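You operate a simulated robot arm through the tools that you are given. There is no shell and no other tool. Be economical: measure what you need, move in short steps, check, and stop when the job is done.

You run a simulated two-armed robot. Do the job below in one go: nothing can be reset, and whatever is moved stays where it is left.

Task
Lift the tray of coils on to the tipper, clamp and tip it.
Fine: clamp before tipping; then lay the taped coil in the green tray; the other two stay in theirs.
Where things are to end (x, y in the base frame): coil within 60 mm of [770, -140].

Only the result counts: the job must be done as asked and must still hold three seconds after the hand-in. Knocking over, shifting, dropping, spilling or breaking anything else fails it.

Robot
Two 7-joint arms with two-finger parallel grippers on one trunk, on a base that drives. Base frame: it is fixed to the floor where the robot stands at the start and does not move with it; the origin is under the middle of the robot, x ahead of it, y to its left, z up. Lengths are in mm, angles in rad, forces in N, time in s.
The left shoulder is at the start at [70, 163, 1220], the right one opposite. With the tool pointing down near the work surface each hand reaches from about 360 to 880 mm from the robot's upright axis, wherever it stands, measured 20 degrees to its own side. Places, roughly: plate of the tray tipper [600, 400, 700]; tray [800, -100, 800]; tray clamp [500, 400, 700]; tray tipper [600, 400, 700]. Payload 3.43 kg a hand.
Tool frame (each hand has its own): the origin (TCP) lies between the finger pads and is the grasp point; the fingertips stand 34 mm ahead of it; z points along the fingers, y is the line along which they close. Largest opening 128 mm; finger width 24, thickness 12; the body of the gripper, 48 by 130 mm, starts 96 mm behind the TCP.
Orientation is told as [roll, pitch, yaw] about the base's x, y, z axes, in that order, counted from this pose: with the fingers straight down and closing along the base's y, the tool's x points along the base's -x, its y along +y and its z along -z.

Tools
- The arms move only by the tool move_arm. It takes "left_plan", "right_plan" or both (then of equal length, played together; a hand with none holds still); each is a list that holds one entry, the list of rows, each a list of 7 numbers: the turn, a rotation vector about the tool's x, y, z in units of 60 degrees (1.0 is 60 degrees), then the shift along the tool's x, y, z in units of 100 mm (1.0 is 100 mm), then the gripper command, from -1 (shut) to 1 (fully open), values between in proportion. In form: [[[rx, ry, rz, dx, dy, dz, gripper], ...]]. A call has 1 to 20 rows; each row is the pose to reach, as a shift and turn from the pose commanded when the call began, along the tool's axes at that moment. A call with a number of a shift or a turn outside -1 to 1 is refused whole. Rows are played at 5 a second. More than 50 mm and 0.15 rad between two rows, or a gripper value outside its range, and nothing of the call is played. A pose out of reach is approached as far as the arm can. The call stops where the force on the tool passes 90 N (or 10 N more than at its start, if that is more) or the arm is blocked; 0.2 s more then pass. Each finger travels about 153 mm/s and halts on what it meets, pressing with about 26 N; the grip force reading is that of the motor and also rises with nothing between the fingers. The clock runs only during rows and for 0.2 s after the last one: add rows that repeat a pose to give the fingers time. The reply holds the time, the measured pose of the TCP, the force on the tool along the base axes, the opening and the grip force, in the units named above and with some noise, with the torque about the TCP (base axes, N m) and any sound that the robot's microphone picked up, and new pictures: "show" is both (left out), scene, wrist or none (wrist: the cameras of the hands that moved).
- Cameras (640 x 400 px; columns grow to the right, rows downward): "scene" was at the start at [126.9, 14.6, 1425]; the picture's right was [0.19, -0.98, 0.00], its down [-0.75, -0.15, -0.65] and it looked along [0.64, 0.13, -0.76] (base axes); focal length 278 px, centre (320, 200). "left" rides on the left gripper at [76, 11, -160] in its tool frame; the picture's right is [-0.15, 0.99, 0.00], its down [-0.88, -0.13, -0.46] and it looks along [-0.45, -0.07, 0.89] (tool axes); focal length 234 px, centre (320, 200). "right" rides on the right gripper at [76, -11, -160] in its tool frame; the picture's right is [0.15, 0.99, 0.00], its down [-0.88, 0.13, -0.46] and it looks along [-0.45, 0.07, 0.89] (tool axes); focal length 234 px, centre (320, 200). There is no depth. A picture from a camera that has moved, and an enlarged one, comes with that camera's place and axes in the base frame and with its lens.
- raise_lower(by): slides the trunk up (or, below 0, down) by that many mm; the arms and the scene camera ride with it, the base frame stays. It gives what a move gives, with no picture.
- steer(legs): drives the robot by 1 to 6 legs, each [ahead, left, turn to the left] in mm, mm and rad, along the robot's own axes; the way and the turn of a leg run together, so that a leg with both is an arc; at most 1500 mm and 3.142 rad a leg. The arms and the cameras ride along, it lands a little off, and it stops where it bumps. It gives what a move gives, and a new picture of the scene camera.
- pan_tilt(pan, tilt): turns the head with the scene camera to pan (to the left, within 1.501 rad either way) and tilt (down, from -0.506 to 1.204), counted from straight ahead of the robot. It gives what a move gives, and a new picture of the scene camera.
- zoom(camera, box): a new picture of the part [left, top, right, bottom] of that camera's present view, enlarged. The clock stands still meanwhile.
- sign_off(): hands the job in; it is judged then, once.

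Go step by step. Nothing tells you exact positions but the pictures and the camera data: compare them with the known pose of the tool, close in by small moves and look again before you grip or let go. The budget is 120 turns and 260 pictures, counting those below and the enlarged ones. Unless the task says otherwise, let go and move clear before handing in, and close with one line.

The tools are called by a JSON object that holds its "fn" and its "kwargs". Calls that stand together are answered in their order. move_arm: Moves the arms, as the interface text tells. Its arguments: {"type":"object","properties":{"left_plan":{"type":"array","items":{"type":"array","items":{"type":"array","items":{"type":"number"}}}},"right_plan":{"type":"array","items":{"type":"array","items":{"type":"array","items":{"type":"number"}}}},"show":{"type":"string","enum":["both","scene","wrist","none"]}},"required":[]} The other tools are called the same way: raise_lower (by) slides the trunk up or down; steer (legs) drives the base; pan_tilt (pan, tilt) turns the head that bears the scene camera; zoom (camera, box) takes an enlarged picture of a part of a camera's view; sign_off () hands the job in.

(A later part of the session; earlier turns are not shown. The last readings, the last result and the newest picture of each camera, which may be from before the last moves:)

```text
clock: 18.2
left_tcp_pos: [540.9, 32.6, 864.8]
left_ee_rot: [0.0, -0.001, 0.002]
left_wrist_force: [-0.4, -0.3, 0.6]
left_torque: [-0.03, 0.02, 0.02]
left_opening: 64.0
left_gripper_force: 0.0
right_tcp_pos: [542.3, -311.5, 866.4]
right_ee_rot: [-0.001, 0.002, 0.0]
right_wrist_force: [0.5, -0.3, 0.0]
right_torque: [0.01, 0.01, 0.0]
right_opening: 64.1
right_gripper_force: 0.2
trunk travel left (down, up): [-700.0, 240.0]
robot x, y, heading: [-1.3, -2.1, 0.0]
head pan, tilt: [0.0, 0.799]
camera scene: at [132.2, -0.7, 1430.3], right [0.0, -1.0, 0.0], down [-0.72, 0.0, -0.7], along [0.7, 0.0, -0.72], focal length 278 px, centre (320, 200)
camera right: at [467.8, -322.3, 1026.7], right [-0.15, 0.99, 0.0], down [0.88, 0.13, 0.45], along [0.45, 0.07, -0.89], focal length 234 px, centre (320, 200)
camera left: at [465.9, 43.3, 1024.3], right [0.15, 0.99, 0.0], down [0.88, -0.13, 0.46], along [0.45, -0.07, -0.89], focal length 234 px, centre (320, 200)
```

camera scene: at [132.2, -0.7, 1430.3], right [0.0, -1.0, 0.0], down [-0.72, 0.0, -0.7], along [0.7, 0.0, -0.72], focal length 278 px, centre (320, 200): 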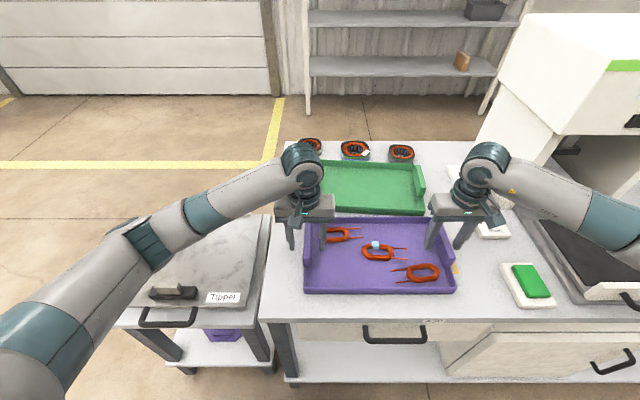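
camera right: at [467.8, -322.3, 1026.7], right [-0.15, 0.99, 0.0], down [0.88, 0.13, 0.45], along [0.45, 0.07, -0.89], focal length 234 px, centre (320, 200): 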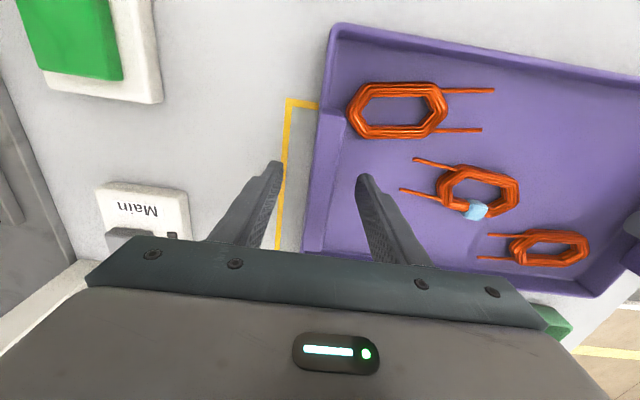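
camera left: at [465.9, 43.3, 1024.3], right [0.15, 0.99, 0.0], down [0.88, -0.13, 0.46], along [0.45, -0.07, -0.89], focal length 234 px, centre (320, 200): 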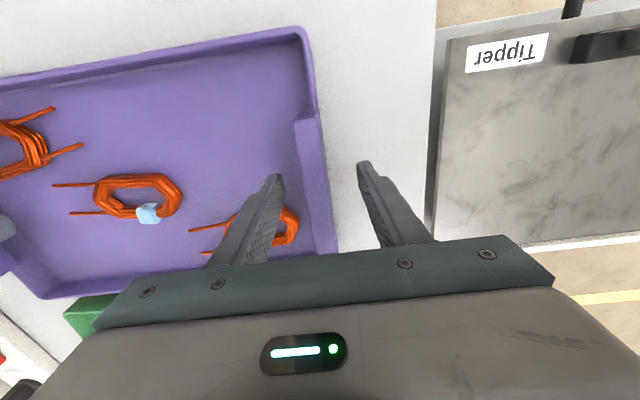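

Fingers straddle both tabs. Closing both grippers together.

{"fn": "move_arm", "kwargs": {"left_plan": [[[0, 0, 0, 0, 0, 0, -0.5], [0, 0, 0, 0, 0, 0, -1], [0, 0, 0, 0, 0, 0, -1], [0, 0, 0, 0, 0, 0, -1]]], "right_plan": [[[0, 0, 0, 0, 0, 0, -0.5], [0, 0, 0, 0, 0, 0, -1], [0, 0, 0, 0, 0, 0, -1], [0, 0, 0, 0, 0, 0, -1]]], "show": "wrist"}}

```text
clock: 19.2
left_tcp_pos: [540.2, 31.9, 865.3]
left_ee_rot: [-0.001, -0.001, 0.0]
left_wrist_force: [-0.4, -15.2, -0.1]
left_torque: [0.63, -0.48, 0.03]
left_opening: 17.8
left_gripper_force: 25.7
right_tcp_pos: [542.4, -309.7, 866.4]
right_ee_rot: [0.002, -0.001, 0.001]
right_wrist_force: [-1.8, 14.4, 0.7]
right_torque: [-0.21, -0.03, -0.06]
right_opening: 17.6
right_gripper_force: 26.3
trunk travel left (down, up): [-700.0, 240.0]
robot x, y, heading: [-0.2, 1.2, -0.003]
head pan, tilt: [0.0, 0.799]
camera right: at [467.3, -321.7, 1027.0], right [-0.15, 0.99, 0.0], down [0.88, 0.13, 0.46], along [0.45, 0.07, -0.89], focal length 234 px, centre (320, 200)
camera left: at [465.3, 42.7, 1024.5], right [0.15, 0.99, 0.0], down [0.88, -0.13, 0.46], along [0.45, -0.07, -0.89], focal length 234 px, centre (320, 200)
```

right: 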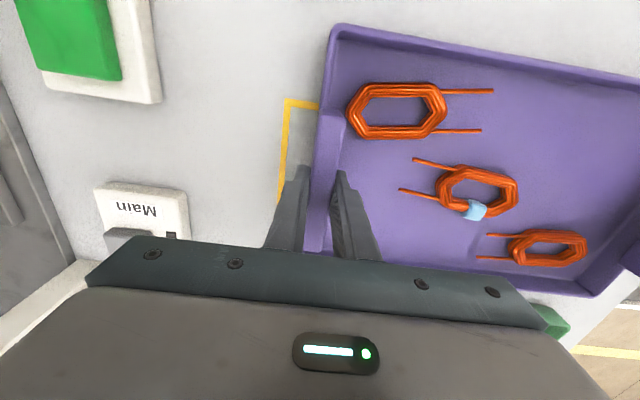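
left: 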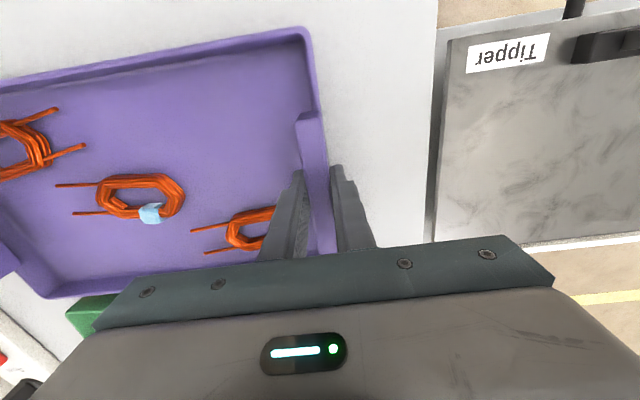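

Both tabs are gripped (opening ~17.7). I lift slowly 60 mm with both hands.

{"fn": "move_arm", "kwargs": {"left_plan": [[[0, 0, 0, 0, 0, -0.05, -1], [0, 0, 0, 0, 0, -0.12, -1], [0, 0, 0, 0, 0, -0.24, -1], [0, 0, 0, 0, 0, -0.36, -1], [0, 0, 0, 0, 0, -0.48, -1], [0, 0, 0, 0, 0, -0.6, -1], [0, 0, 0, 0, 0, -0.6, -1]]], "right_plan": [[[0, 0, 0, 0, 0, -0.05, -1], [0, 0, 0, 0, 0, -0.12, -1], [0, 0, 0, 0, 0, -0.24, -1], [0, 0, 0, 0, 0, -0.36, -1], [0, 0, 0, 0, 0, -0.48, -1], [0, 0, 0, 0, 0, -0.6, -1], [0, 0, 0, 0, 0, -0.6, -1]]], "show": "both"}}

```text
clock: 20.8
left_tcp_pos: [540.0, 32.2, 923.3]
left_ee_rot: [-0.002, 0.0, -0.001]
left_wrist_force: [-0.6, -27.6, -3.8]
left_torque: [0.09, -0.05, -0.04]
left_opening: 17.9
left_gripper_force: 26.0
right_tcp_pos: [540.3, -309.6, 927.1]
right_ee_rot: [0.003, 0.002, 0.001]
right_wrist_force: [0.4, 26.1, -3.9]
right_torque: [-0.1, 0.06, -0.08]
right_opening: 17.7
right_gripper_force: 26.1
trunk travel left (down, up): [-700.0, 240.0]
robot x, y, heading: [-0.2, -2.9, -0.0]
head pan, tilt: [0.0, 0.799]
camera scene: at [132.8, -0.9, 1430.1], right [0.0, -1.0, 0.0], down [-0.72, 0.0, -0.7], along [0.7, 0.0, -0.72], focal length 278 px, centre (320, 200)
camera right: at [466.5, -321.8, 1086.7], right [-0.15, 0.99, 0.0], down [0.88, 0.13, 0.45], along [0.45, 0.07, -0.89], focal length 234 px, centre (320, 200)
camera left: at [464.5, 42.5, 1083.7], right [0.15, 0.99, 0.0], down [0.88, -0.13, 0.46], along [0.45, -0.07, -0.89], focal length 234 px, centre (320, 200)
```

scene: 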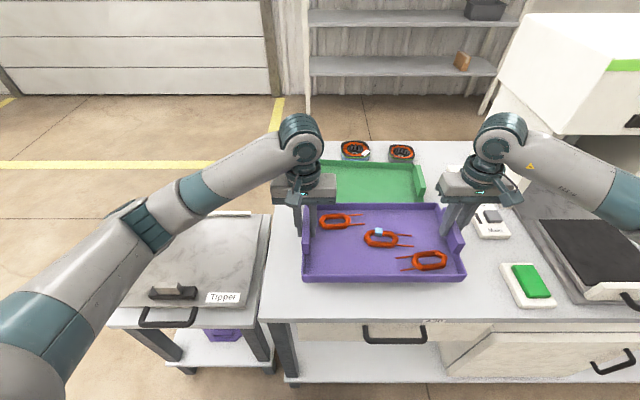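
right: 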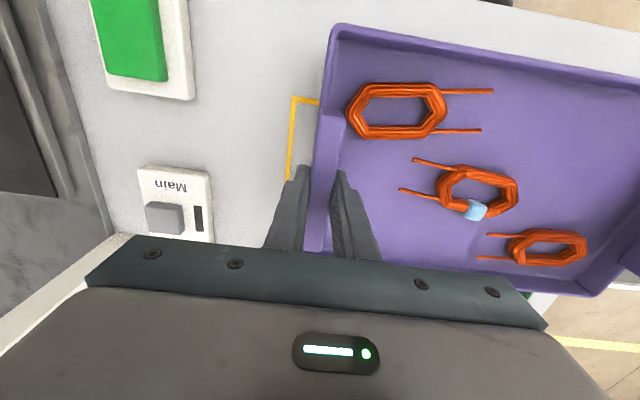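
left: 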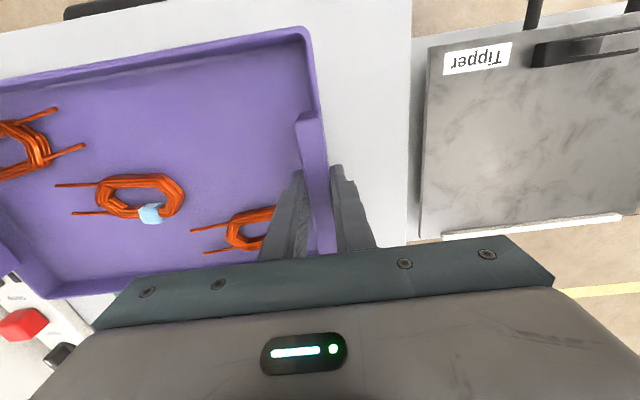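

The tray is light and level. I drive the robot 537 mm to the left to carry it over the tipper.

{"fn": "steer", "kwargs": {"legs": [[0, 537, 0]]}}

```text
clock: 23.9
left_tcp_pos: [540.6, 574.2, 925.1]
left_ee_rot: [0.0, 0.001, -0.001]
left_wrist_force: [0.3, -30.5, -4.4]
left_torque: [0.21, 0.03, 0.02]
left_opening: 18.0
left_gripper_force: 26.1
right_tcp_pos: [541.0, 233.3, 925.4]
right_ee_rot: [0.002, 0.001, -0.003]
right_wrist_force: [0.1, 31.3, -4.1]
right_torque: [-0.11, -0.03, 0.01]
right_opening: 18.0
right_gripper_force: 26.3
trunk travel left (down, up): [-700.0, 240.0]
robot x, y, heading: [1.0, 545.3, -0.001]
head pan, tilt: [0.0, 0.799]
camera scene: at [133.1, 543.9, 1430.1], right [0.0, -1.0, 0.0], down [-0.72, 0.0, -0.7], along [0.7, 0.0, -0.72], focal length 278 px, centre (320, 200)
```

scene: 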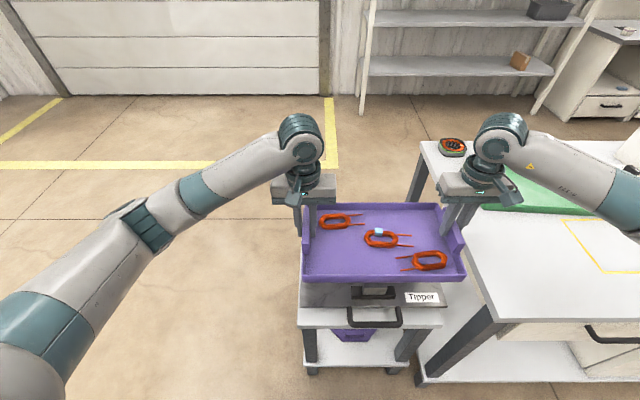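

The tray hangs over the tipper, centred at y≈404. I move it forward about 100 mm with both hands and check against the back stop.

{"fn": "move_arm", "kwargs": {"left_plan": [[[0, 0, 0, -0.15, -0.01, 0, -1], [0, 0, 0, -0.35, -0.02, 0, -1], [0, 0, 0, -0.55, -0.03, 0, -1], [0, 0, 0, -0.75, -0.04, 0, -1], [0, 0, 0, -0.9, -0.04, 0, -1], [0, 0, 0, -1.0, -0.04, 0, -1]]], "right_plan": [[[0, 0, 0, -0.15, -0.01, 0, -1], [0, 0, 0, -0.35, -0.02, 0, -1], [0, 0, 0, -0.55, -0.03, 0, -1], [0, 0, 0, -0.75, -0.04, 0, -1], [0, 0, 0, -0.9, -0.04, 0, -1], [0, 0, 0, -1.0, -0.04, 0, -1]]], "show": "both"}}

```text
clock: 25.3
left_tcp_pos: [641.8, 572.0, 924.3]
left_ee_rot: [-0.004, -0.001, -0.002]
left_wrist_force: [0.5, -8.0, -5.2]
left_torque: [0.83, -0.08, 0.12]
left_opening: 17.8
left_gripper_force: 25.8
right_tcp_pos: [641.3, 229.6, 926.0]
right_ee_rot: [0.002, -0.001, 0.0]
right_wrist_force: [1.1, 8.3, -2.9]
right_torque: [-0.47, 0.08, -0.15]
right_opening: 17.5
right_gripper_force: 26.1
trunk travel left (down, up): [-700.0, 240.0]
robot x, y, heading: [2.2, 542.6, -0.008]
head pan, tilt: [0.0, 0.799]
camera scene: at [133.7, 543.8, 1430.1], right [0.0, -1.0, 0.0], down [-0.72, 0.0, -0.7], along [0.7, 0.0, -0.72], focal length 278 px, centre (320, 200)
camera right: at [566.8, 218.0, 1086.4], right [-0.15, 0.99, 0.0], down [0.88, 0.13, 0.46], along [0.45, 0.07, -0.89], focal length 234 px, centre (320, 200)
camera left: at [565.7, 582.6, 1083.6], right [0.15, 0.99, 0.0], down [0.88, -0.13, 0.46], along [0.45, -0.07, -0.89], focal length 234 px, centre (320, 200)
```

scene: 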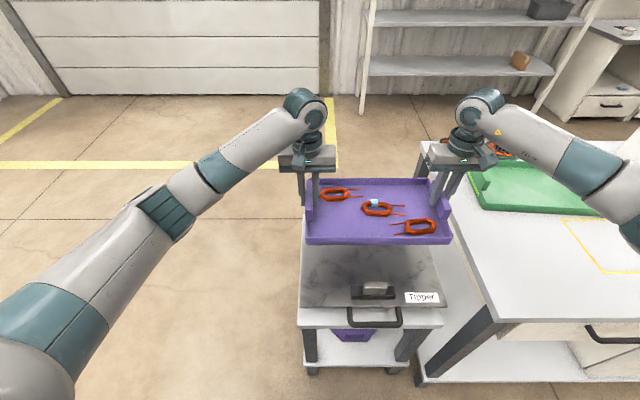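
right: 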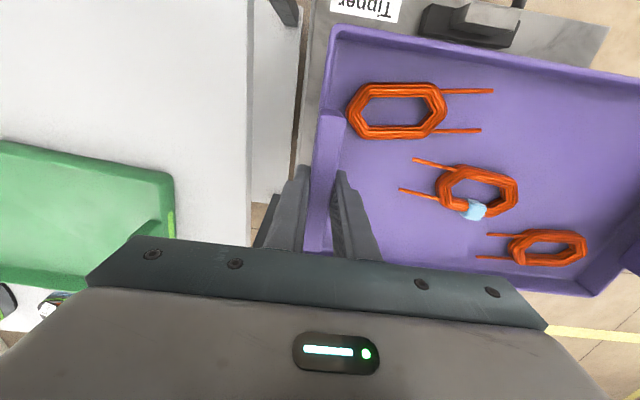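
left: 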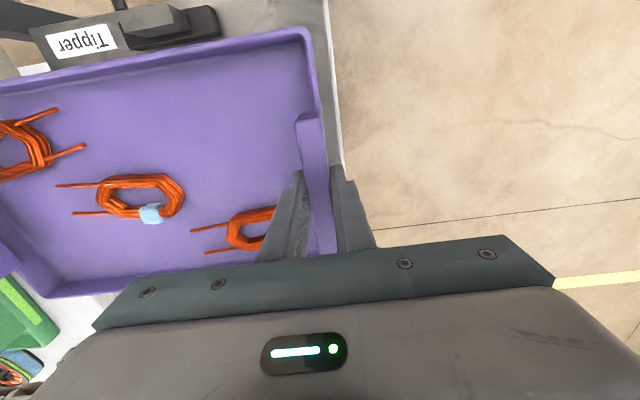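

Now lower 100 mm, pulling back 5 mm for stop clearance.

{"fn": "move_arm", "kwargs": {"left_plan": [[[0, 0, 0, 0.01, 0, 0.15, -1], [0, 0, 0, 0.02, 0, 0.35, -1], [0, 0, 0, 0.03, 0, 0.55, -1], [0, 0, 0, 0.04, 0, 0.75, -1], [0, 0, 0, 0.05, 0, 0.9, -1], [0, 0, 0, 0.05, 0, 1.0, -1]]], "right_plan": [[[0, 0, 0, 0.01, 0, 0.15, -1], [0, 0, 0, 0.02, 0, 0.35, -1], [0, 0, 0, 0.03, 0, 0.55, -1], [0, 0, 0, 0.04, 0, 0.75, -1], [0, 0, 0, 0.05, 0, 0.9, -1], [0, 0, 0, 0.05, 0, 1.0, -1]]], "show": "scene"}}

{"fn": "zoom", "kwargs": {"camera": "scene", "box": [280, 170, 470, 320]}}

{"fn": "zoom", "kwargs": {"camera": "left", "box": [0, 0, 640, 400]}}

{"fn": "zoom", "kwargs": {"camera": "right", "box": [0, 0, 640, 400]}}

```text
clock: 26.7
left_tcp_pos: [636.3, 570.9, 823.4]
left_ee_rot: [-0.002, 0.0, -0.001]
left_wrist_force: [-1.6, -13.5, -3.3]
left_torque: [0.25, 0.12, -0.25]
left_opening: 17.7
left_gripper_force: 26.3
right_tcp_pos: [637.4, 229.3, 825.4]
right_ee_rot: [0.001, 0.002, -0.001]
right_wrist_force: [1.0, 13.5, -4.8]
right_torque: [-0.69, -0.14, -0.09]
right_opening: 17.7
right_gripper_force: 26.1
trunk travel left (down, up): [-700.0, 240.0]
robot x, y, heading: [0.1, 542.0, 0.0]
head pan, tilt: [0.0, 0.799]
camera scene: at [133.5, 543.9, 1430.1], right [0.0, -1.0, 0.0], down [-0.72, 0.0, -0.7], along [0.7, 0.0, -0.72], focal length 278 px, centre (320, 200)
```

scene: 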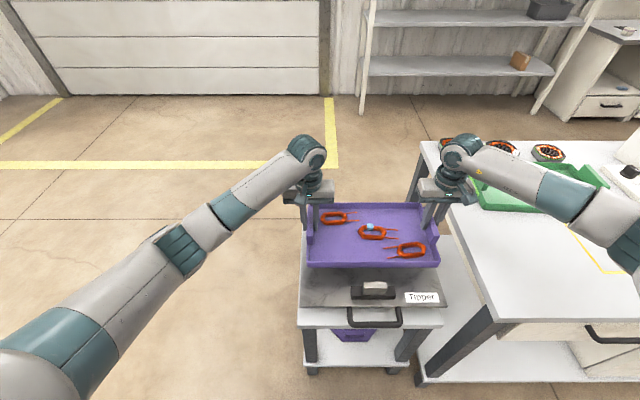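

```text
2.67 times, centred on (375, 245) of scene
camera zoom: at [133.5, 543.9, 1430.1], right [0.0, -1.0, 0.0], down [-0.72, 0.0, -0.7], along [0.7, 0.0, -0.72], focal length 740 px, centre (173, 80)
```

zoom: 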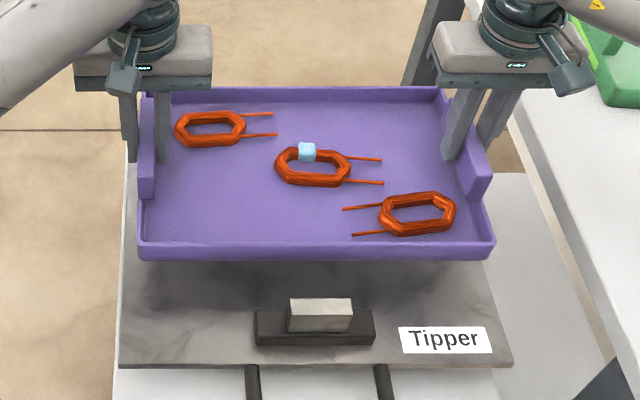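

```text
1.00 times, centred on (320, 200) of left (not enlarged: the box is as wide or as high as the picture)
camera zoom: at [561.1, 582.7, 983.1], right [0.15, 0.99, 0.0], down [0.88, -0.13, 0.46], along [0.45, -0.07, -0.89], focal length 234 px, centre (320, 200)
```

zoom: 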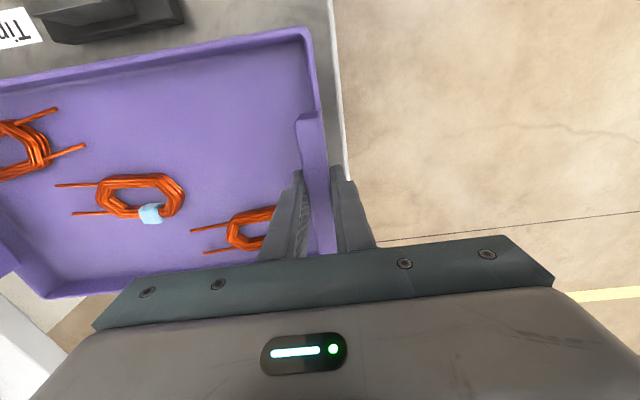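

```text
1.00 times, centred on (320, 200) of right (not enlarged: the box is as wide or as high as the picture)
camera zoom: at [562.0, 218.0, 986.8], right [-0.15, 0.99, 0.0], down [0.88, 0.13, 0.45], along [0.45, 0.07, -0.89], focal length 234 px, centre (320, 200)
```

zoom: 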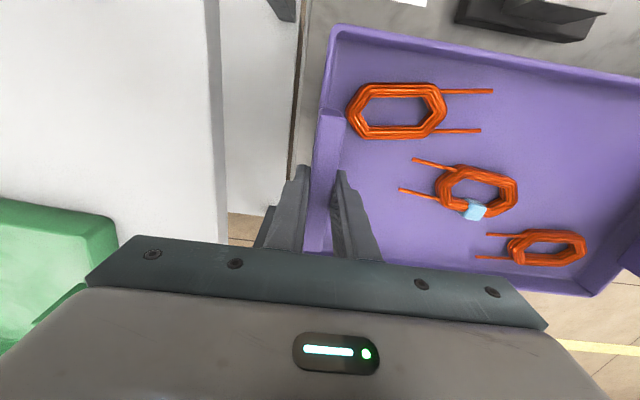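

All aligned. I lower about 50 mm, then feel for contact.

{"fn": "move_arm", "kwargs": {"left_plan": [[[0, 0, 0, 0, 0, 0.15, -1], [0, 0, 0, 0, 0, 0.3, -1], [0, 0, 0, 0, 0, 0.4, -1], [0, 0, 0, 0, 0, 0.47, -1], [0, 0, 0, 0, 0, 0.51, -1], [0, 0, 0, 0, 0, 0.53, -1]]], "right_plan": [[[0, 0, 0, 0, 0, 0.15, -1], [0, 0, 0, 0, 0, 0.3, -1], [0, 0, 0, 0, 0, 0.4, -1], [0, 0, 0, 0, 0, 0.47, -1], [0, 0, 0, 0, 0, 0.51, -1], [0, 0, 0, 0, 0, 0.53, -1]]], "show": "scene"}}

{"fn": "zoom", "kwargs": {"camera": "scene", "box": [280, 170, 470, 320]}}

```text
clock: 28.1
left_tcp_pos: [635.4, 571.0, 772.9]
left_ee_rot: [-0.003, 0.002, -0.002]
left_wrist_force: [-1.4, -8.1, -0.9]
left_torque: [-0.32, -0.16, -0.33]
left_opening: 17.7
left_gripper_force: 25.8
right_tcp_pos: [636.5, 229.6, 774.1]
right_ee_rot: [0.002, 0.001, -0.001]
right_wrist_force: [0.7, 6.4, -7.2]
right_torque: [-0.68, 0.15, -0.08]
right_opening: 17.7
right_gripper_force: 25.9
trunk travel left (down, up): [-700.0, 240.0]
robot x, y, heading: [-1.1, 546.4, -0.003]
head pan, tilt: [0.0, 0.799]
camera scene: at [133.3, 543.7, 1430.1], right [0.0, -1.0, 0.0], down [-0.72, 0.0, -0.7], along [0.7, 0.0, -0.72], focal length 278 px, centre (320, 200)
```

scene: 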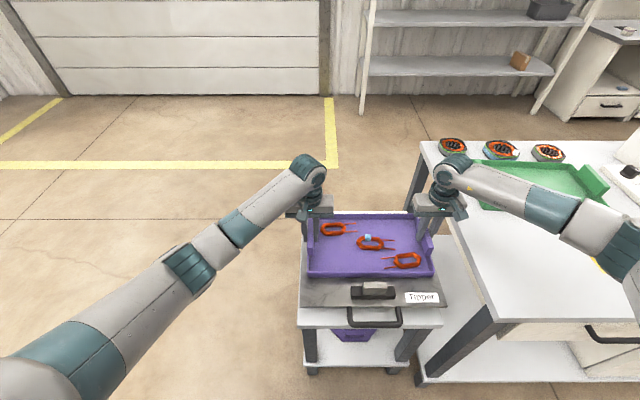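

```text
2.67 times, centred on (375, 245) of scene
camera zoom: at [133.3, 543.7, 1430.1], right [0.0, -1.0, 0.0], down [-0.72, 0.0, -0.7], along [0.7, 0.0, -0.72], focal length 740 px, centre (173, 80)
```

zoom: 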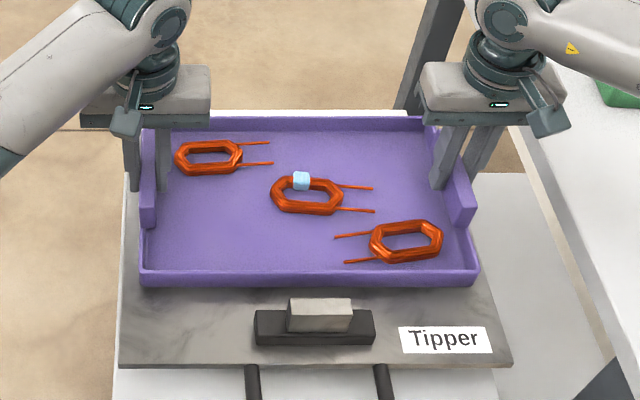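

Nearly touching. Two millimetre steps down, a little further.

{"fn": "move_arm", "kwargs": {"left_plan": [[[0, 0, 0, 0, 0, 0.02, -1], [0, 0, 0, 0, 0, 0.03, -1], [0, 0, 0, 0, 0, 0.03, -1]]], "right_plan": [[[0, 0, 0, 0, 0, 0.02, -1], [0, 0, 0, 0, 0, 0.04, -1], [0, 0, 0, 0, 0, 0.04, -1]]], "show": "none"}}

```text
clock: 28.9
left_tcp_pos: [635.7, 571.5, 767.3]
left_ee_rot: [-0.001, 0.0, -0.002]
left_wrist_force: [1.7, -7.4, -6.4]
left_torque: [0.93, -0.28, 0.13]
left_opening: 18.0
left_gripper_force: 26.2
right_tcp_pos: [636.6, 229.1, 769.4]
right_ee_rot: [0.002, 0.002, -0.003]
right_wrist_force: [-1.7, 6.7, -1.4]
right_torque: [-0.09, 0.28, 0.12]
right_opening: 17.7
right_gripper_force: 26.2
trunk travel left (down, up): [-700.0, 240.0]
robot x, y, heading: [1.4, 545.2, -0.002]
head pan, tilt: [0.0, 0.799]
```

Still hanging free (about 8 N in total). Lower further with small steps.

{"fn": "move_arm", "kwargs": {"left_plan": [[[0, 0, 0, 0, 0, 0.01, -1], [0, 0, 0, 0, 0, 0.02, -1], [0, 0, 0, 0, 0, 0.02, -1]]], "right_plan": [[[0, 0, 0, 0, 0, 0.02, -1], [0, 0, 0, 0, 0, 0.03, -1], [0, 0, 0, 0, 0, 0.03, -1]]], "show": "none"}}

{"fn": "zoom", "kwargs": {"camera": "scene", "box": [290, 240, 450, 320]}}

```text
clock: 29.7
left_tcp_pos: [635.2, 570.7, 765.9]
left_ee_rot: [-0.003, 0.001, -0.004]
left_wrist_force: [-0.8, -5.9, -8.0]
left_torque: [0.95, -0.53, -0.2]
left_opening: 18.2
left_gripper_force: 26.1
right_tcp_pos: [635.8, 230.5, 767.3]
right_ee_rot: [0.001, 0.0, -0.001]
right_wrist_force: [1.6, 5.7, 2.3]
right_torque: [0.15, 0.19, -0.17]
right_opening: 17.5
right_gripper_force: 26.4
trunk travel left (down, up): [-700.0, 240.0]
robot x, y, heading: [0.9, 547.0, 0.001]
head pan, tilt: [0.0, 0.799]
```

```text
4.00 times, centred on (370, 280) of scene
camera zoom: at [133.0, 544.1, 1430.2], right [0.0, -1.0, 0.0], down [-0.72, 0.0, -0.7], along [0.7, 0.0, -0.72], focal length 1110 px, centre (120, -120)
```

zoom: 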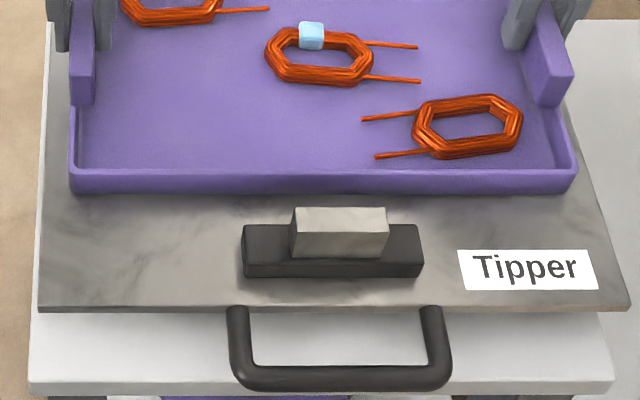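

{"fn": "move_arm", "kwargs": {"left_plan": [[[0, 0, 0, 0, 0, 0.01, -1], [0, 0, 0, 0, 0, 0.02, -1], [0, 0, 0, 0, 0, 0.03, -1], [0, 0, 0, 0, 0, 0.03, -1]]], "right_plan": [[[0, 0, 0, 0, 0, 0.01, -1], [0, 0, 0, 0, 0, 0.02, -1], [0, 0, 0, 0, 0, 0.03, -1], [0, 0, 0, 0, 0, 0.03, -1]]], "show": "none"}}

```text
clock: 30.7
left_tcp_pos: [635.3, 570.4, 765.6]
left_ee_rot: [-0.005, -0.003, 0.0]
left_wrist_force: [2.0, -5.4, -1.5]
left_torque: [1.0, 0.9, 0.26]
left_opening: 18.0
left_gripper_force: 26.4
right_tcp_pos: [635.9, 229.8, 765.5]
right_ee_rot: [0.001, -0.006, -0.002]
right_wrist_force: [1.2, 0.1, 24.3]
right_torque: [-0.19, 0.33, 0.26]
right_opening: 17.8
right_gripper_force: 26.3
trunk travel left (down, up): [-700.0, 240.0]
robot x, y, heading: [-2.9, 545.1, -0.012]
head pan, tilt: [0.0, 0.799]
```

The right side rests; I bring the left down a little more.

{"fn": "move_arm", "kwargs": {"left_plan": [[[0, 0, 0, 0, 0, 0.01, -1], [0, 0, 0, 0, 0, 0.02, -1], [0, 0, 0, 0, 0, 0.02, -1]]], "right_plan": [[[0, 0, 0, 0, 0, -0.01, -1], [0, 0, 0, 0, 0, -0.01, -1], [0, 0, 0, 0, 0, -0.01, -1]]], "show": "none"}}

```text
clock: 31.5
left_tcp_pos: [634.8, 572.4, 764.3]
left_ee_rot: [-0.005, -0.005, -0.002]
left_wrist_force: [0.7, 0.4, 20.6]
left_torque: [1.06, -0.05, -0.6]
left_opening: 18.4
left_gripper_force: 25.8
right_tcp_pos: [635.2, 229.6, 765.6]
right_ee_rot: [0.0, -0.003, -0.002]
right_wrist_force: [9.0, -1.8, 12.1]
right_torque: [-0.48, -0.79, -0.21]
right_opening: 17.9
right_gripper_force: 26.2
trunk travel left (down, up): [-700.0, 240.0]
robot x, y, heading: [1.6, 543.8, -0.002]
head pan, tilt: [0.0, 0.799]
```

The tray rests on the plate. I open both hands gradually and rise.

{"fn": "move_arm", "kwargs": {"left_plan": [[[0, 0, 0, 0, 0, -0.01, -0.6], [0, 0, 0, 0, 0, -0.01, -0.3], [0, 0, 0, 0, 0, -0.01, -0.1], [0, 0, 0, 0, 0, -0.3, -0.1], [0, 0, 0, 0, 0, -0.7, 0], [0, 0, 0, 0, 0, -1.0, 0]]], "right_plan": [[[0, 0, 0, 0, 0, -0.01, -0.6], [0, 0, 0, 0, 0, -0.01, -0.3], [0, 0, 0, 0, 0, -0.01, -0.1], [0, 0, 0, 0, 0, -0.3, -0.1], [0, 0, 0, 0, 0, -0.7, 0], [0, 0, 0, 0, 0, -1.0, 0]]], "show": "both"}}

{"fn": "zoom", "kwargs": {"camera": "scene", "box": [280, 190, 470, 320]}}

```text
clock: 32.9
left_tcp_pos: [634.3, 572.6, 861.2]
left_ee_rot: [-0.003, 0.0, -0.002]
left_wrist_force: [-0.9, -0.2, -0.3]
left_torque: [-0.01, -0.03, 0.0]
left_opening: 64.2
left_gripper_force: 0.1
right_tcp_pos: [636.1, 230.2, 864.9]
right_ee_rot: [0.0, 0.001, -0.003]
right_wrist_force: [0.7, 0.8, 0.0]
right_torque: [-0.03, 0.02, -0.04]
right_opening: 63.9
right_gripper_force: 0.0
trunk travel left (down, up): [-700.0, 240.0]
robot x, y, heading: [3.2, 545.5, -0.003]
head pan, tilt: [0.0, 0.799]
camera scene: at [131.9, 545.0, 1430.1], right [0.0, -1.0, 0.0], down [-0.72, 0.0, -0.7], along [0.7, 0.0, -0.72], focal length 278 px, centre (320, 200)
camera right: at [561.3, 218.9, 1025.9], right [-0.15, 0.99, 0.0], down [0.88, 0.13, 0.46], along [0.45, 0.07, -0.89], focal length 234 px, centre (320, 200)
camera left: at [559.5, 583.8, 1021.1], right [0.15, 0.99, 0.0], down [0.88, -0.13, 0.46], along [0.45, -0.07, -0.89], focal length 234 px, centre (320, 200)
```

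scene: 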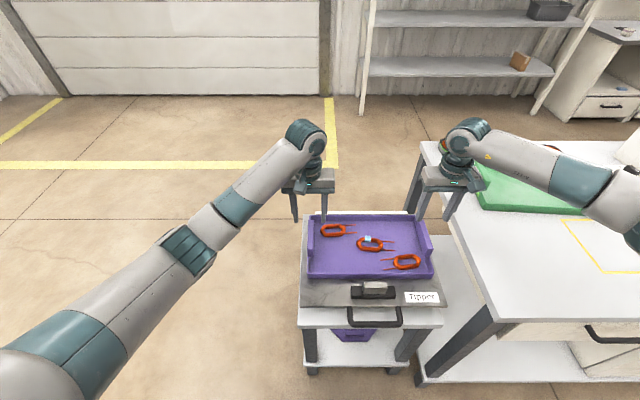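
right: 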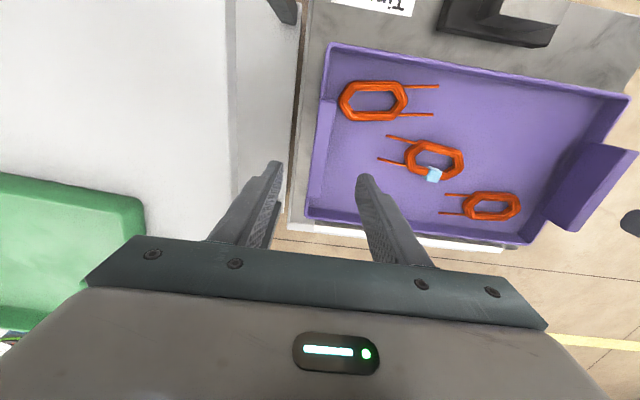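
left: 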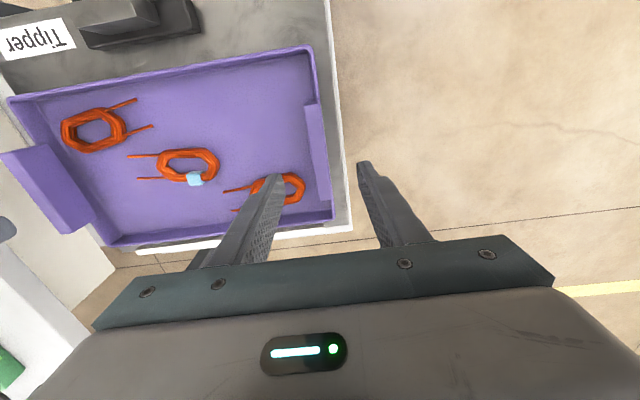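

```text
3.08 times, centred on (375, 255) of scene
camera zoom: at [131.9, 545.0, 1430.1], right [0.0, -1.0, 0.0], down [-0.72, 0.0, -0.7], along [0.7, 0.0, -0.72], focal length 854 px, centre (151, 31)
```

zoom: 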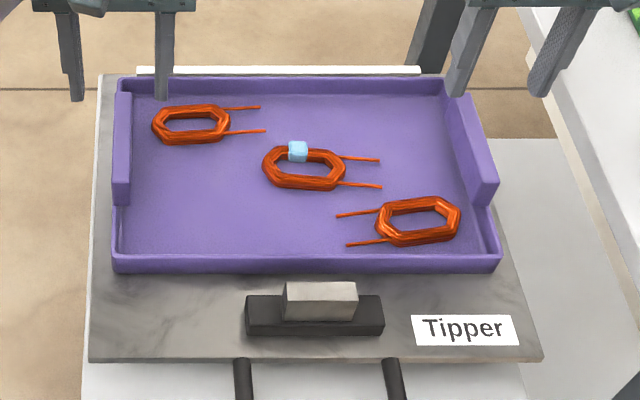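

The tray sits flat just before the stop strip. The right hand now goes to the clamp jaw.

{"fn": "move_arm", "kwargs": {"right_plan": [[[0, 0, 0, 0.26, 0.28, 0, 0.5], [0, 0, 0, 0.52, 0.56, 0, 1], [0, 0, 0, 0.78, 0.85, 0, 1]]], "show": "none"}}

{"fn": "move_arm", "kwargs": {"right_plan": [[[0, 0, 0, 0.26, 0.28, 0, 1], [0, 0, 0, 0.52, 0.56, 0, 1], [0, 0, 0, 0.78, 0.84, 0, 1]]], "show": "wrist"}}

{"fn": "zoom", "kwargs": {"camera": "right", "box": [200, 80, 440, 230]}}

```text
clock: 33.7
left_tcp_pos: [634.7, 572.7, 860.7]
left_ee_rot: [-0.003, -0.003, -0.003]
left_wrist_force: [0.2, -0.5, 0.5]
left_torque: [-0.03, 0.0, -0.01]
left_opening: 64.2
left_gripper_force: 0.0
right_tcp_pos: [557.0, 313.6, 866.5]
right_ee_rot: [0.001, 0.002, -0.001]
right_wrist_force: [0.6, 0.0, 0.4]
right_torque: [0.0, 0.02, 0.0]
right_opening: 127.8
right_gripper_force: 0.1
trunk travel left (down, up): [-700.0, 240.0]
robot x, y, heading: [-1.2, 543.5, -0.002]
head pan, tilt: [0.0, 0.799]
```

```text
clock: 34.5
left_tcp_pos: [635.7, 571.9, 861.1]
left_ee_rot: [-0.004, 0.0, -0.003]
left_wrist_force: [0.5, 0.1, 0.5]
left_torque: [0.01, 0.02, 0.02]
left_opening: 64.1
left_gripper_force: 0.0
right_tcp_pos: [479.5, 399.8, 868.5]
right_ee_rot: [0.001, 0.0, -0.003]
right_wrist_force: [0.0, 0.5, -0.2]
right_torque: [0.01, 0.02, 0.02]
right_opening: 127.8
right_gripper_force: 0.1
trunk travel left (down, up): [-700.0, 240.0]
robot x, y, heading: [0.7, 544.0, -0.005]
head pan, tilt: [0.0, 0.799]
camera right: at [405.3, 387.7, 1029.0], right [-0.14, 0.99, 0.0], down [0.88, 0.13, 0.46], along [0.45, 0.07, -0.89], focal length 234 px, centre (320, 200)
```

right: 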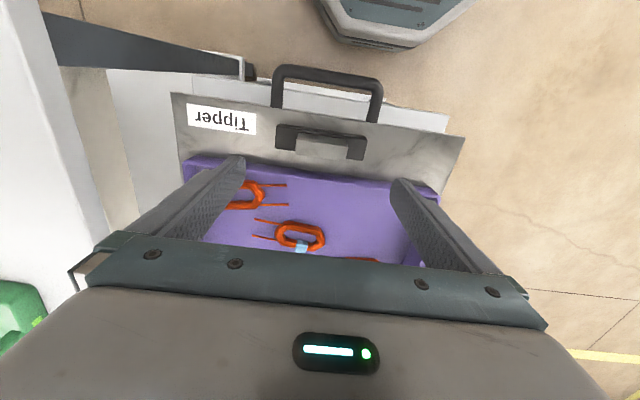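

```text
2.67 times, centred on (320, 155) of right
camera zoom: at [405.3, 387.7, 1029.0], right [-0.14, 0.99, 0.0], down [0.88, 0.13, 0.46], along [0.45, 0.07, -0.89], focal length 624 px, centre (320, 320)
```

zoom: 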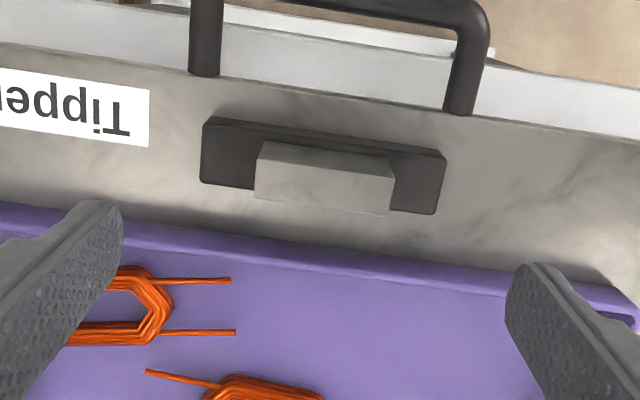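

Aligned; descend to z≈769 and close on the jaw.

{"fn": "move_arm", "kwargs": {"right_plan": [[[0, 0, 0, 0, 0, 0.35, 0.7], [0, 0, 0, 0, 0, 0.7, 0.4], [0, 0, 0, 0, 0, 0.99, 0.2], [0, 0, 0, 0, 0, 0.99, -0.2], [0, 0, 0, 0, 0, 0.99, -0.2], [0, 0, 0, 0, 0, 0.99, -0.2]]], "show": "none"}}

{"fn": "move_arm", "kwargs": {"right_plan": [[[0, 0, 0, -0.1, 0, 0, -0.2], [0, 0, 0, -0.2, 0, 0, -0.2], [0, 0, 0, -0.3, 0, 0, -0.2], [0, 0, 0, -0.35, 0, 0, -0.2], [0, 0, 0, -0.38, 0, 0, -0.2]]], "show": "wrist"}}

{"fn": "zoom", "kwargs": {"camera": "scene", "box": [280, 190, 470, 320]}}

```text
clock: 35.9
left_tcp_pos: [635.6, 574.0, 861.7]
left_ee_rot: [-0.004, 0.001, -0.002]
left_wrist_force: [0.0, 0.1, 0.0]
left_torque: [0.0, -0.01, 0.02]
left_opening: 64.1
left_gripper_force: 0.0
right_tcp_pos: [479.3, 399.6, 767.1]
right_ee_rot: [0.003, 0.0, 0.0]
right_wrist_force: [-0.3, 7.5, 2.3]
right_torque: [0.58, 0.27, 0.18]
right_opening: 59.6
right_gripper_force: 44.4
trunk travel left (down, up): [-700.0, 240.0]
robot x, y, heading: [-0.1, 545.5, -0.002]
head pan, tilt: [0.0, 0.799]
```

```text
clock: 37.1
left_tcp_pos: [634.7, 573.5, 862.8]
left_ee_rot: [-0.002, -0.001, -0.002]
left_wrist_force: [0.7, -0.4, -0.9]
left_torque: [0.0, -0.02, 0.01]
left_opening: 64.2
left_gripper_force: 0.0
right_tcp_pos: [517.5, 400.0, 767.7]
right_ee_rot: [0.002, 0.001, 0.001]
right_wrist_force: [-6.5, 9.2, 10.5]
right_torque: [-0.01, 1.11, 0.24]
right_opening: 59.5
right_gripper_force: 45.0
trunk travel left (down, up): [-700.0, 240.0]
robot x, y, heading: [-0.5, 542.3, -0.003]
head pan, tilt: [0.0, 0.799]
camera right: at [441.5, 388.6, 927.8], right [-0.15, 0.99, 0.0], down [0.88, 0.13, 0.46], along [0.45, 0.07, -0.89], focal length 234 px, centre (320, 200)
```

right: 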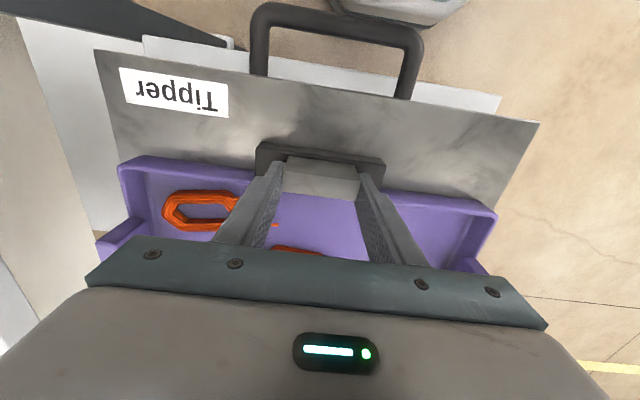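

```text
3.08 times, centred on (375, 255) of scene
camera zoom: at [130.7, 545.7, 1430.5], right [0.0, -1.0, 0.0], down [-0.72, 0.0, -0.7], along [0.7, 0.0, -0.72], focal length 854 px, centre (151, 31)
```

zoom: 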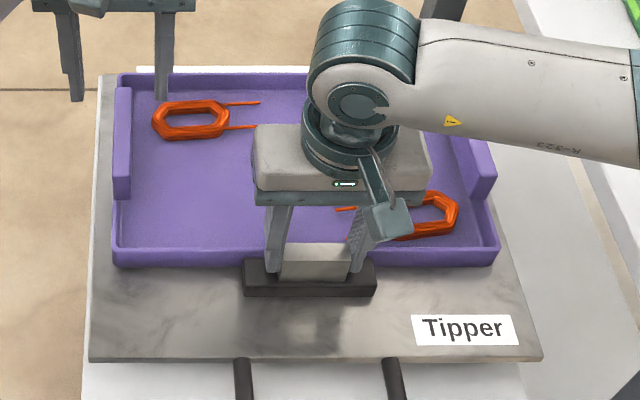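

The clamp is almost at the tray wall. I re-grip slightly higher so the fingers clear the rim, then push on in small steps.

{"fn": "move_arm", "kwargs": {"right_plan": [[[0, 0, 0, 0, 0, 0, 0.1], [0, 0, 0, 0, 0, -0.08, 0.1], [0, 0, 0, 0, 0, -0.08, -0.2], [0, 0, 0, 0, 0, -0.08, -0.2], [0, 0, 0, -0.03, 0, -0.08, -0.2], [0, 0, 0, -0.06, 0, -0.08, -0.2], [0, 0, 0, -0.09, 0, -0.08, -0.2], [0, 0, 0, -0.12, 0, -0.08, -0.2]]], "show": "none"}}

{"fn": "zoom", "kwargs": {"camera": "scene", "box": [280, 190, 470, 320]}}

```text
clock: 38.9
left_tcp_pos: [635.3, 573.4, 861.6]
left_ee_rot: [-0.003, 0.001, 0.0]
left_wrist_force: [0.0, -0.5, -0.3]
left_torque: [0.0, 0.01, 0.0]
left_opening: 64.0
left_gripper_force: 0.1
right_tcp_pos: [529.5, 399.4, 772.8]
right_ee_rot: [0.001, 0.001, -0.002]
right_wrist_force: [-5.6, 11.7, -3.9]
right_torque: [0.42, 1.35, 0.48]
right_opening: 59.7
right_gripper_force: 45.1
trunk travel left (down, up): [-700.0, 240.0]
robot x, y, heading: [-2.8, 547.6, -0.002]
head pan, tilt: [0.0, 0.799]
```

```text
3.08 times, centred on (375, 255) of scene
camera zoom: at [132.2, 545.4, 1430.3], right [0.0, -1.0, 0.0], down [-0.72, 0.0, -0.7], along [0.7, 0.0, -0.72], focal length 854 px, centre (151, 31)
```

zoom: 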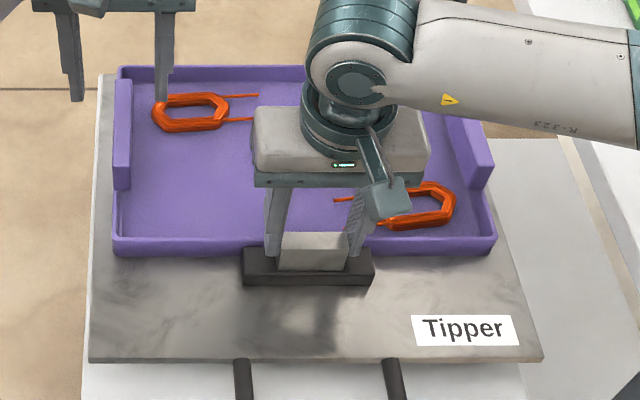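

The tray moves with the clamp. I keep pushing in small steps towards the stop.

{"fn": "move_arm", "kwargs": {"right_plan": [[[0, 0, 0, -0.02, 0, 0, -0.2], [0, 0, 0, -0.04, 0, 0, -0.2], [0, 0, 0, -0.06, 0, 0, -0.2], [0, 0, 0, -0.06, 0, 0, -0.2]]], "show": "none"}}

{"fn": "zoom", "kwargs": {"camera": "scene", "box": [280, 190, 470, 320]}}

{"fn": "zoom", "kwargs": {"camera": "left", "box": [0, 100, 400, 300]}}

```text
clock: 39.9
left_tcp_pos: [632.0, 573.1, 863.8]
left_ee_rot: [-0.004, -0.003, -0.003]
left_wrist_force: [0.4, 0.6, -0.6]
left_torque: [-0.02, -0.01, 0.0]
left_opening: 64.1
left_gripper_force: 0.1
right_tcp_pos: [532.1, 399.8, 773.9]
right_ee_rot: [0.001, 0.007, 0.0]
right_wrist_force: [-31.0, 9.6, -5.5]
right_torque: [-0.17, 0.23, 0.16]
right_opening: 59.7
right_gripper_force: 44.6
trunk travel left (down, up): [-700.0, 240.0]
robot x, y, heading: [0.2, 543.0, -0.003]
head pan, tilt: [0.0, 0.799]
```

```text
3.08 times, centred on (375, 255) of scene
camera zoom: at [128.7, 545.3, 1430.5], right [0.0, -1.0, 0.0], down [-0.72, 0.0, -0.7], along [0.7, 0.0, -0.72], focal length 854 px, centre (151, 31)
```

zoom: 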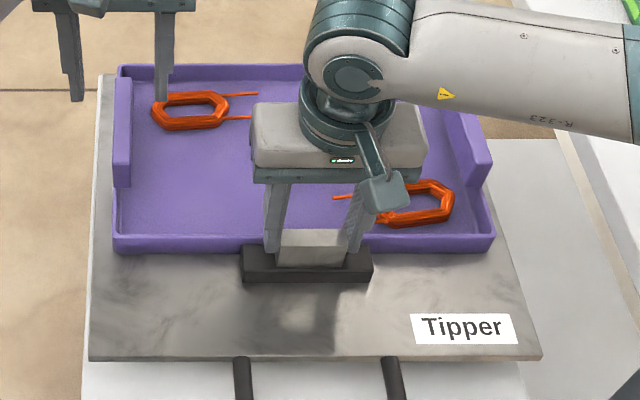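

```text
1.60 times, centred on (200, 200) of left
camera zoom: at [557.3, 583.9, 1022.1], right [0.15, 0.99, 0.0], down [0.88, -0.13, 0.46], along [0.45, -0.07, -0.89], focal length 375 px, centre (512, 200)
```

zoom: 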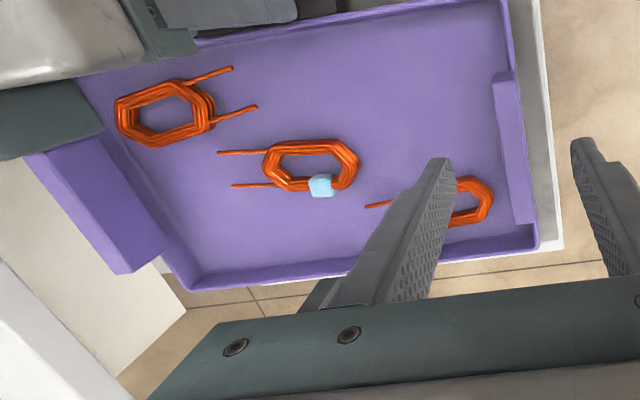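

Force rose to 31 N: the tray is against the stop. I press a bit more to seat the clamp, then release and rise.

{"fn": "move_arm", "kwargs": {"right_plan": [[[0, 0, 0, -0.02, 0, 0, -0.2], [0, 0, 0, -0.03, 0, 0, -0.2], [0, 0, 0, -0.03, 0, 0, -0.2]]], "show": "none"}}

{"fn": "move_arm", "kwargs": {"right_plan": [[[0, 0, 0, 0.01, 0, 0, -0.2], [0, 0, 0, 0.02, 0, 0, 0.1], [0, 0, 0, 0.02, 0, 0, 0.3], [0, 0, 0, 0.02, 0, -0.4, 0.5], [0, 0, 0, 0.02, 0, -0.8, 0.5], [0, 0, 0, 0.02, 0, -1, 0.5]]], "show": "wrist"}}

{"fn": "zoom", "kwargs": {"camera": "right", "box": [200, 40, 500, 240]}}

```text
clock: 40.7
left_tcp_pos: [633.0, 572.8, 863.4]
left_ee_rot: [-0.003, -0.003, -0.002]
left_wrist_force: [0.6, 0.8, -1.1]
left_torque: [-0.01, -0.01, 0.01]
left_opening: 64.0
left_gripper_force: 0.1
right_tcp_pos: [534.0, 399.8, 774.7]
right_ee_rot: [0.003, 0.005, -0.002]
right_wrist_force: [-36.9, 7.8, -7.1]
right_torque: [-0.01, 0.82, 0.1]
right_opening: 59.7
right_gripper_force: 45.4
trunk travel left (down, up): [-700.0, 240.0]
robot x, y, heading: [-0.1, 544.9, -0.0]
head pan, tilt: [0.0, 0.799]
```

```text
clock: 42.1
left_tcp_pos: [634.4, 572.1, 860.9]
left_ee_rot: [-0.003, 0.001, -0.001]
left_wrist_force: [-0.5, 0.8, 0.3]
left_torque: [-0.01, 0.0, -0.02]
left_opening: 64.0
left_gripper_force: 0.1
right_tcp_pos: [535.3, 397.2, 873.6]
right_ee_rot: [-0.001, 0.0, -0.003]
right_wrist_force: [-0.4, 0.3, 1.0]
right_torque: [-0.01, -0.01, 0.02]
right_opening: 96.0
right_gripper_force: 0.1
trunk travel left (down, up): [-700.0, 240.0]
robot x, y, heading: [-0.8, 549.1, -0.002]
head pan, tilt: [0.0, 0.799]
camera right: at [460.6, 387.2, 1034.2], right [-0.14, 0.99, 0.0], down [0.88, 0.13, 0.46], along [0.45, 0.07, -0.89], focal length 234 px, centre (320, 200)
```

right: 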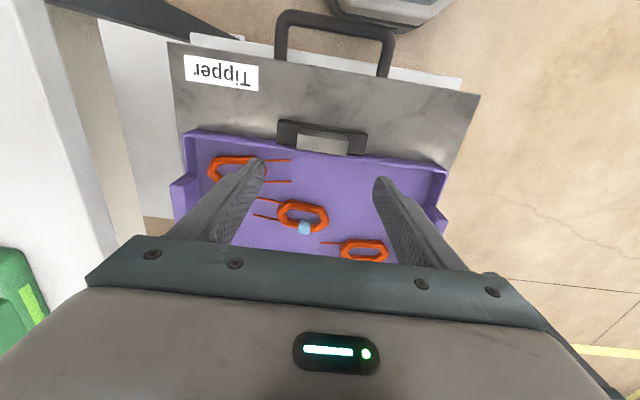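

```text
2.00 times, centred on (350, 140) of right
camera zoom: at [460.6, 387.2, 1034.2], right [-0.14, 0.99, 0.0], down [0.88, 0.13, 0.46], along [0.45, 0.07, -0.89], focal length 468 px, centre (260, 320)
```

zoom: 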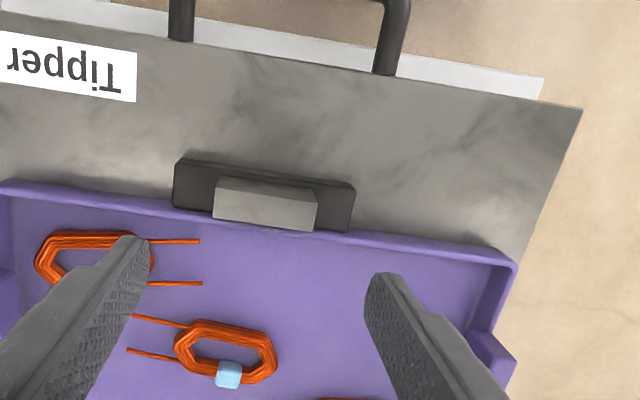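

The clamp presses the tray wall with the tray against the stop. Next, the right hand turns 90° and moves over the handle bar (about [397, 400, 684]); the left hand moves clear.

{"fn": "move_arm", "kwargs": {"right_plan": [[[0, 0, 0.14, 0.14, 0, 0, 0.3], [0, 0, 0.28, 0.28, 0, 0, 0], [0, 0, 0.42, 0.42, 0, 0, 0], [0, 0, 0.56, 0.56, 0, 0, 0], [0, 0, 0.7, 0.7, 0, 0, 0], [0, 0, 0.84, 0.84, 0, 0, 0], [0, 0, 0.98, 0.98, 0, 0, 0]]], "left_plan": [[[0, 0, 0, 0.1, 0.1, -0.15, 0], [0, 0, 0, 0.2, 0.2, -0.3, 0], [0, 0, 0, 0.3, 0.3, -0.45, 0], [0, 0, 0, 0.4, 0.4, -0.6, 0], [0, 0, 0, 0.5, 0.5, -0.75, 0], [0, 0, 0, 0.6, 0.6, -0.9, 0], [0, 0, 0, 0.7, 0.7, -1.0, 0]]], "show": "none"}}

```text
clock: 43.7
left_tcp_pos: [563.5, 642.1, 962.7]
left_ee_rot: [-0.001, -0.001, -0.001]
left_wrist_force: [0.9, -0.2, -0.5]
left_torque: [0.0, 0.02, 0.03]
left_opening: 64.1
left_gripper_force: 0.0
right_tcp_pos: [438.1, 399.8, 874.6]
right_ee_rot: [0.002, 0.0, -1.031]
right_wrist_force: [-0.4, 0.4, 0.3]
right_torque: [0.01, 0.01, 0.02]
right_opening: 64.1
right_gripper_force: 0.2
trunk travel left (down, up): [-700.0, 240.0]
robot x, y, heading: [-0.4, 547.7, -0.003]
head pan, tilt: [0.0, 0.799]
```

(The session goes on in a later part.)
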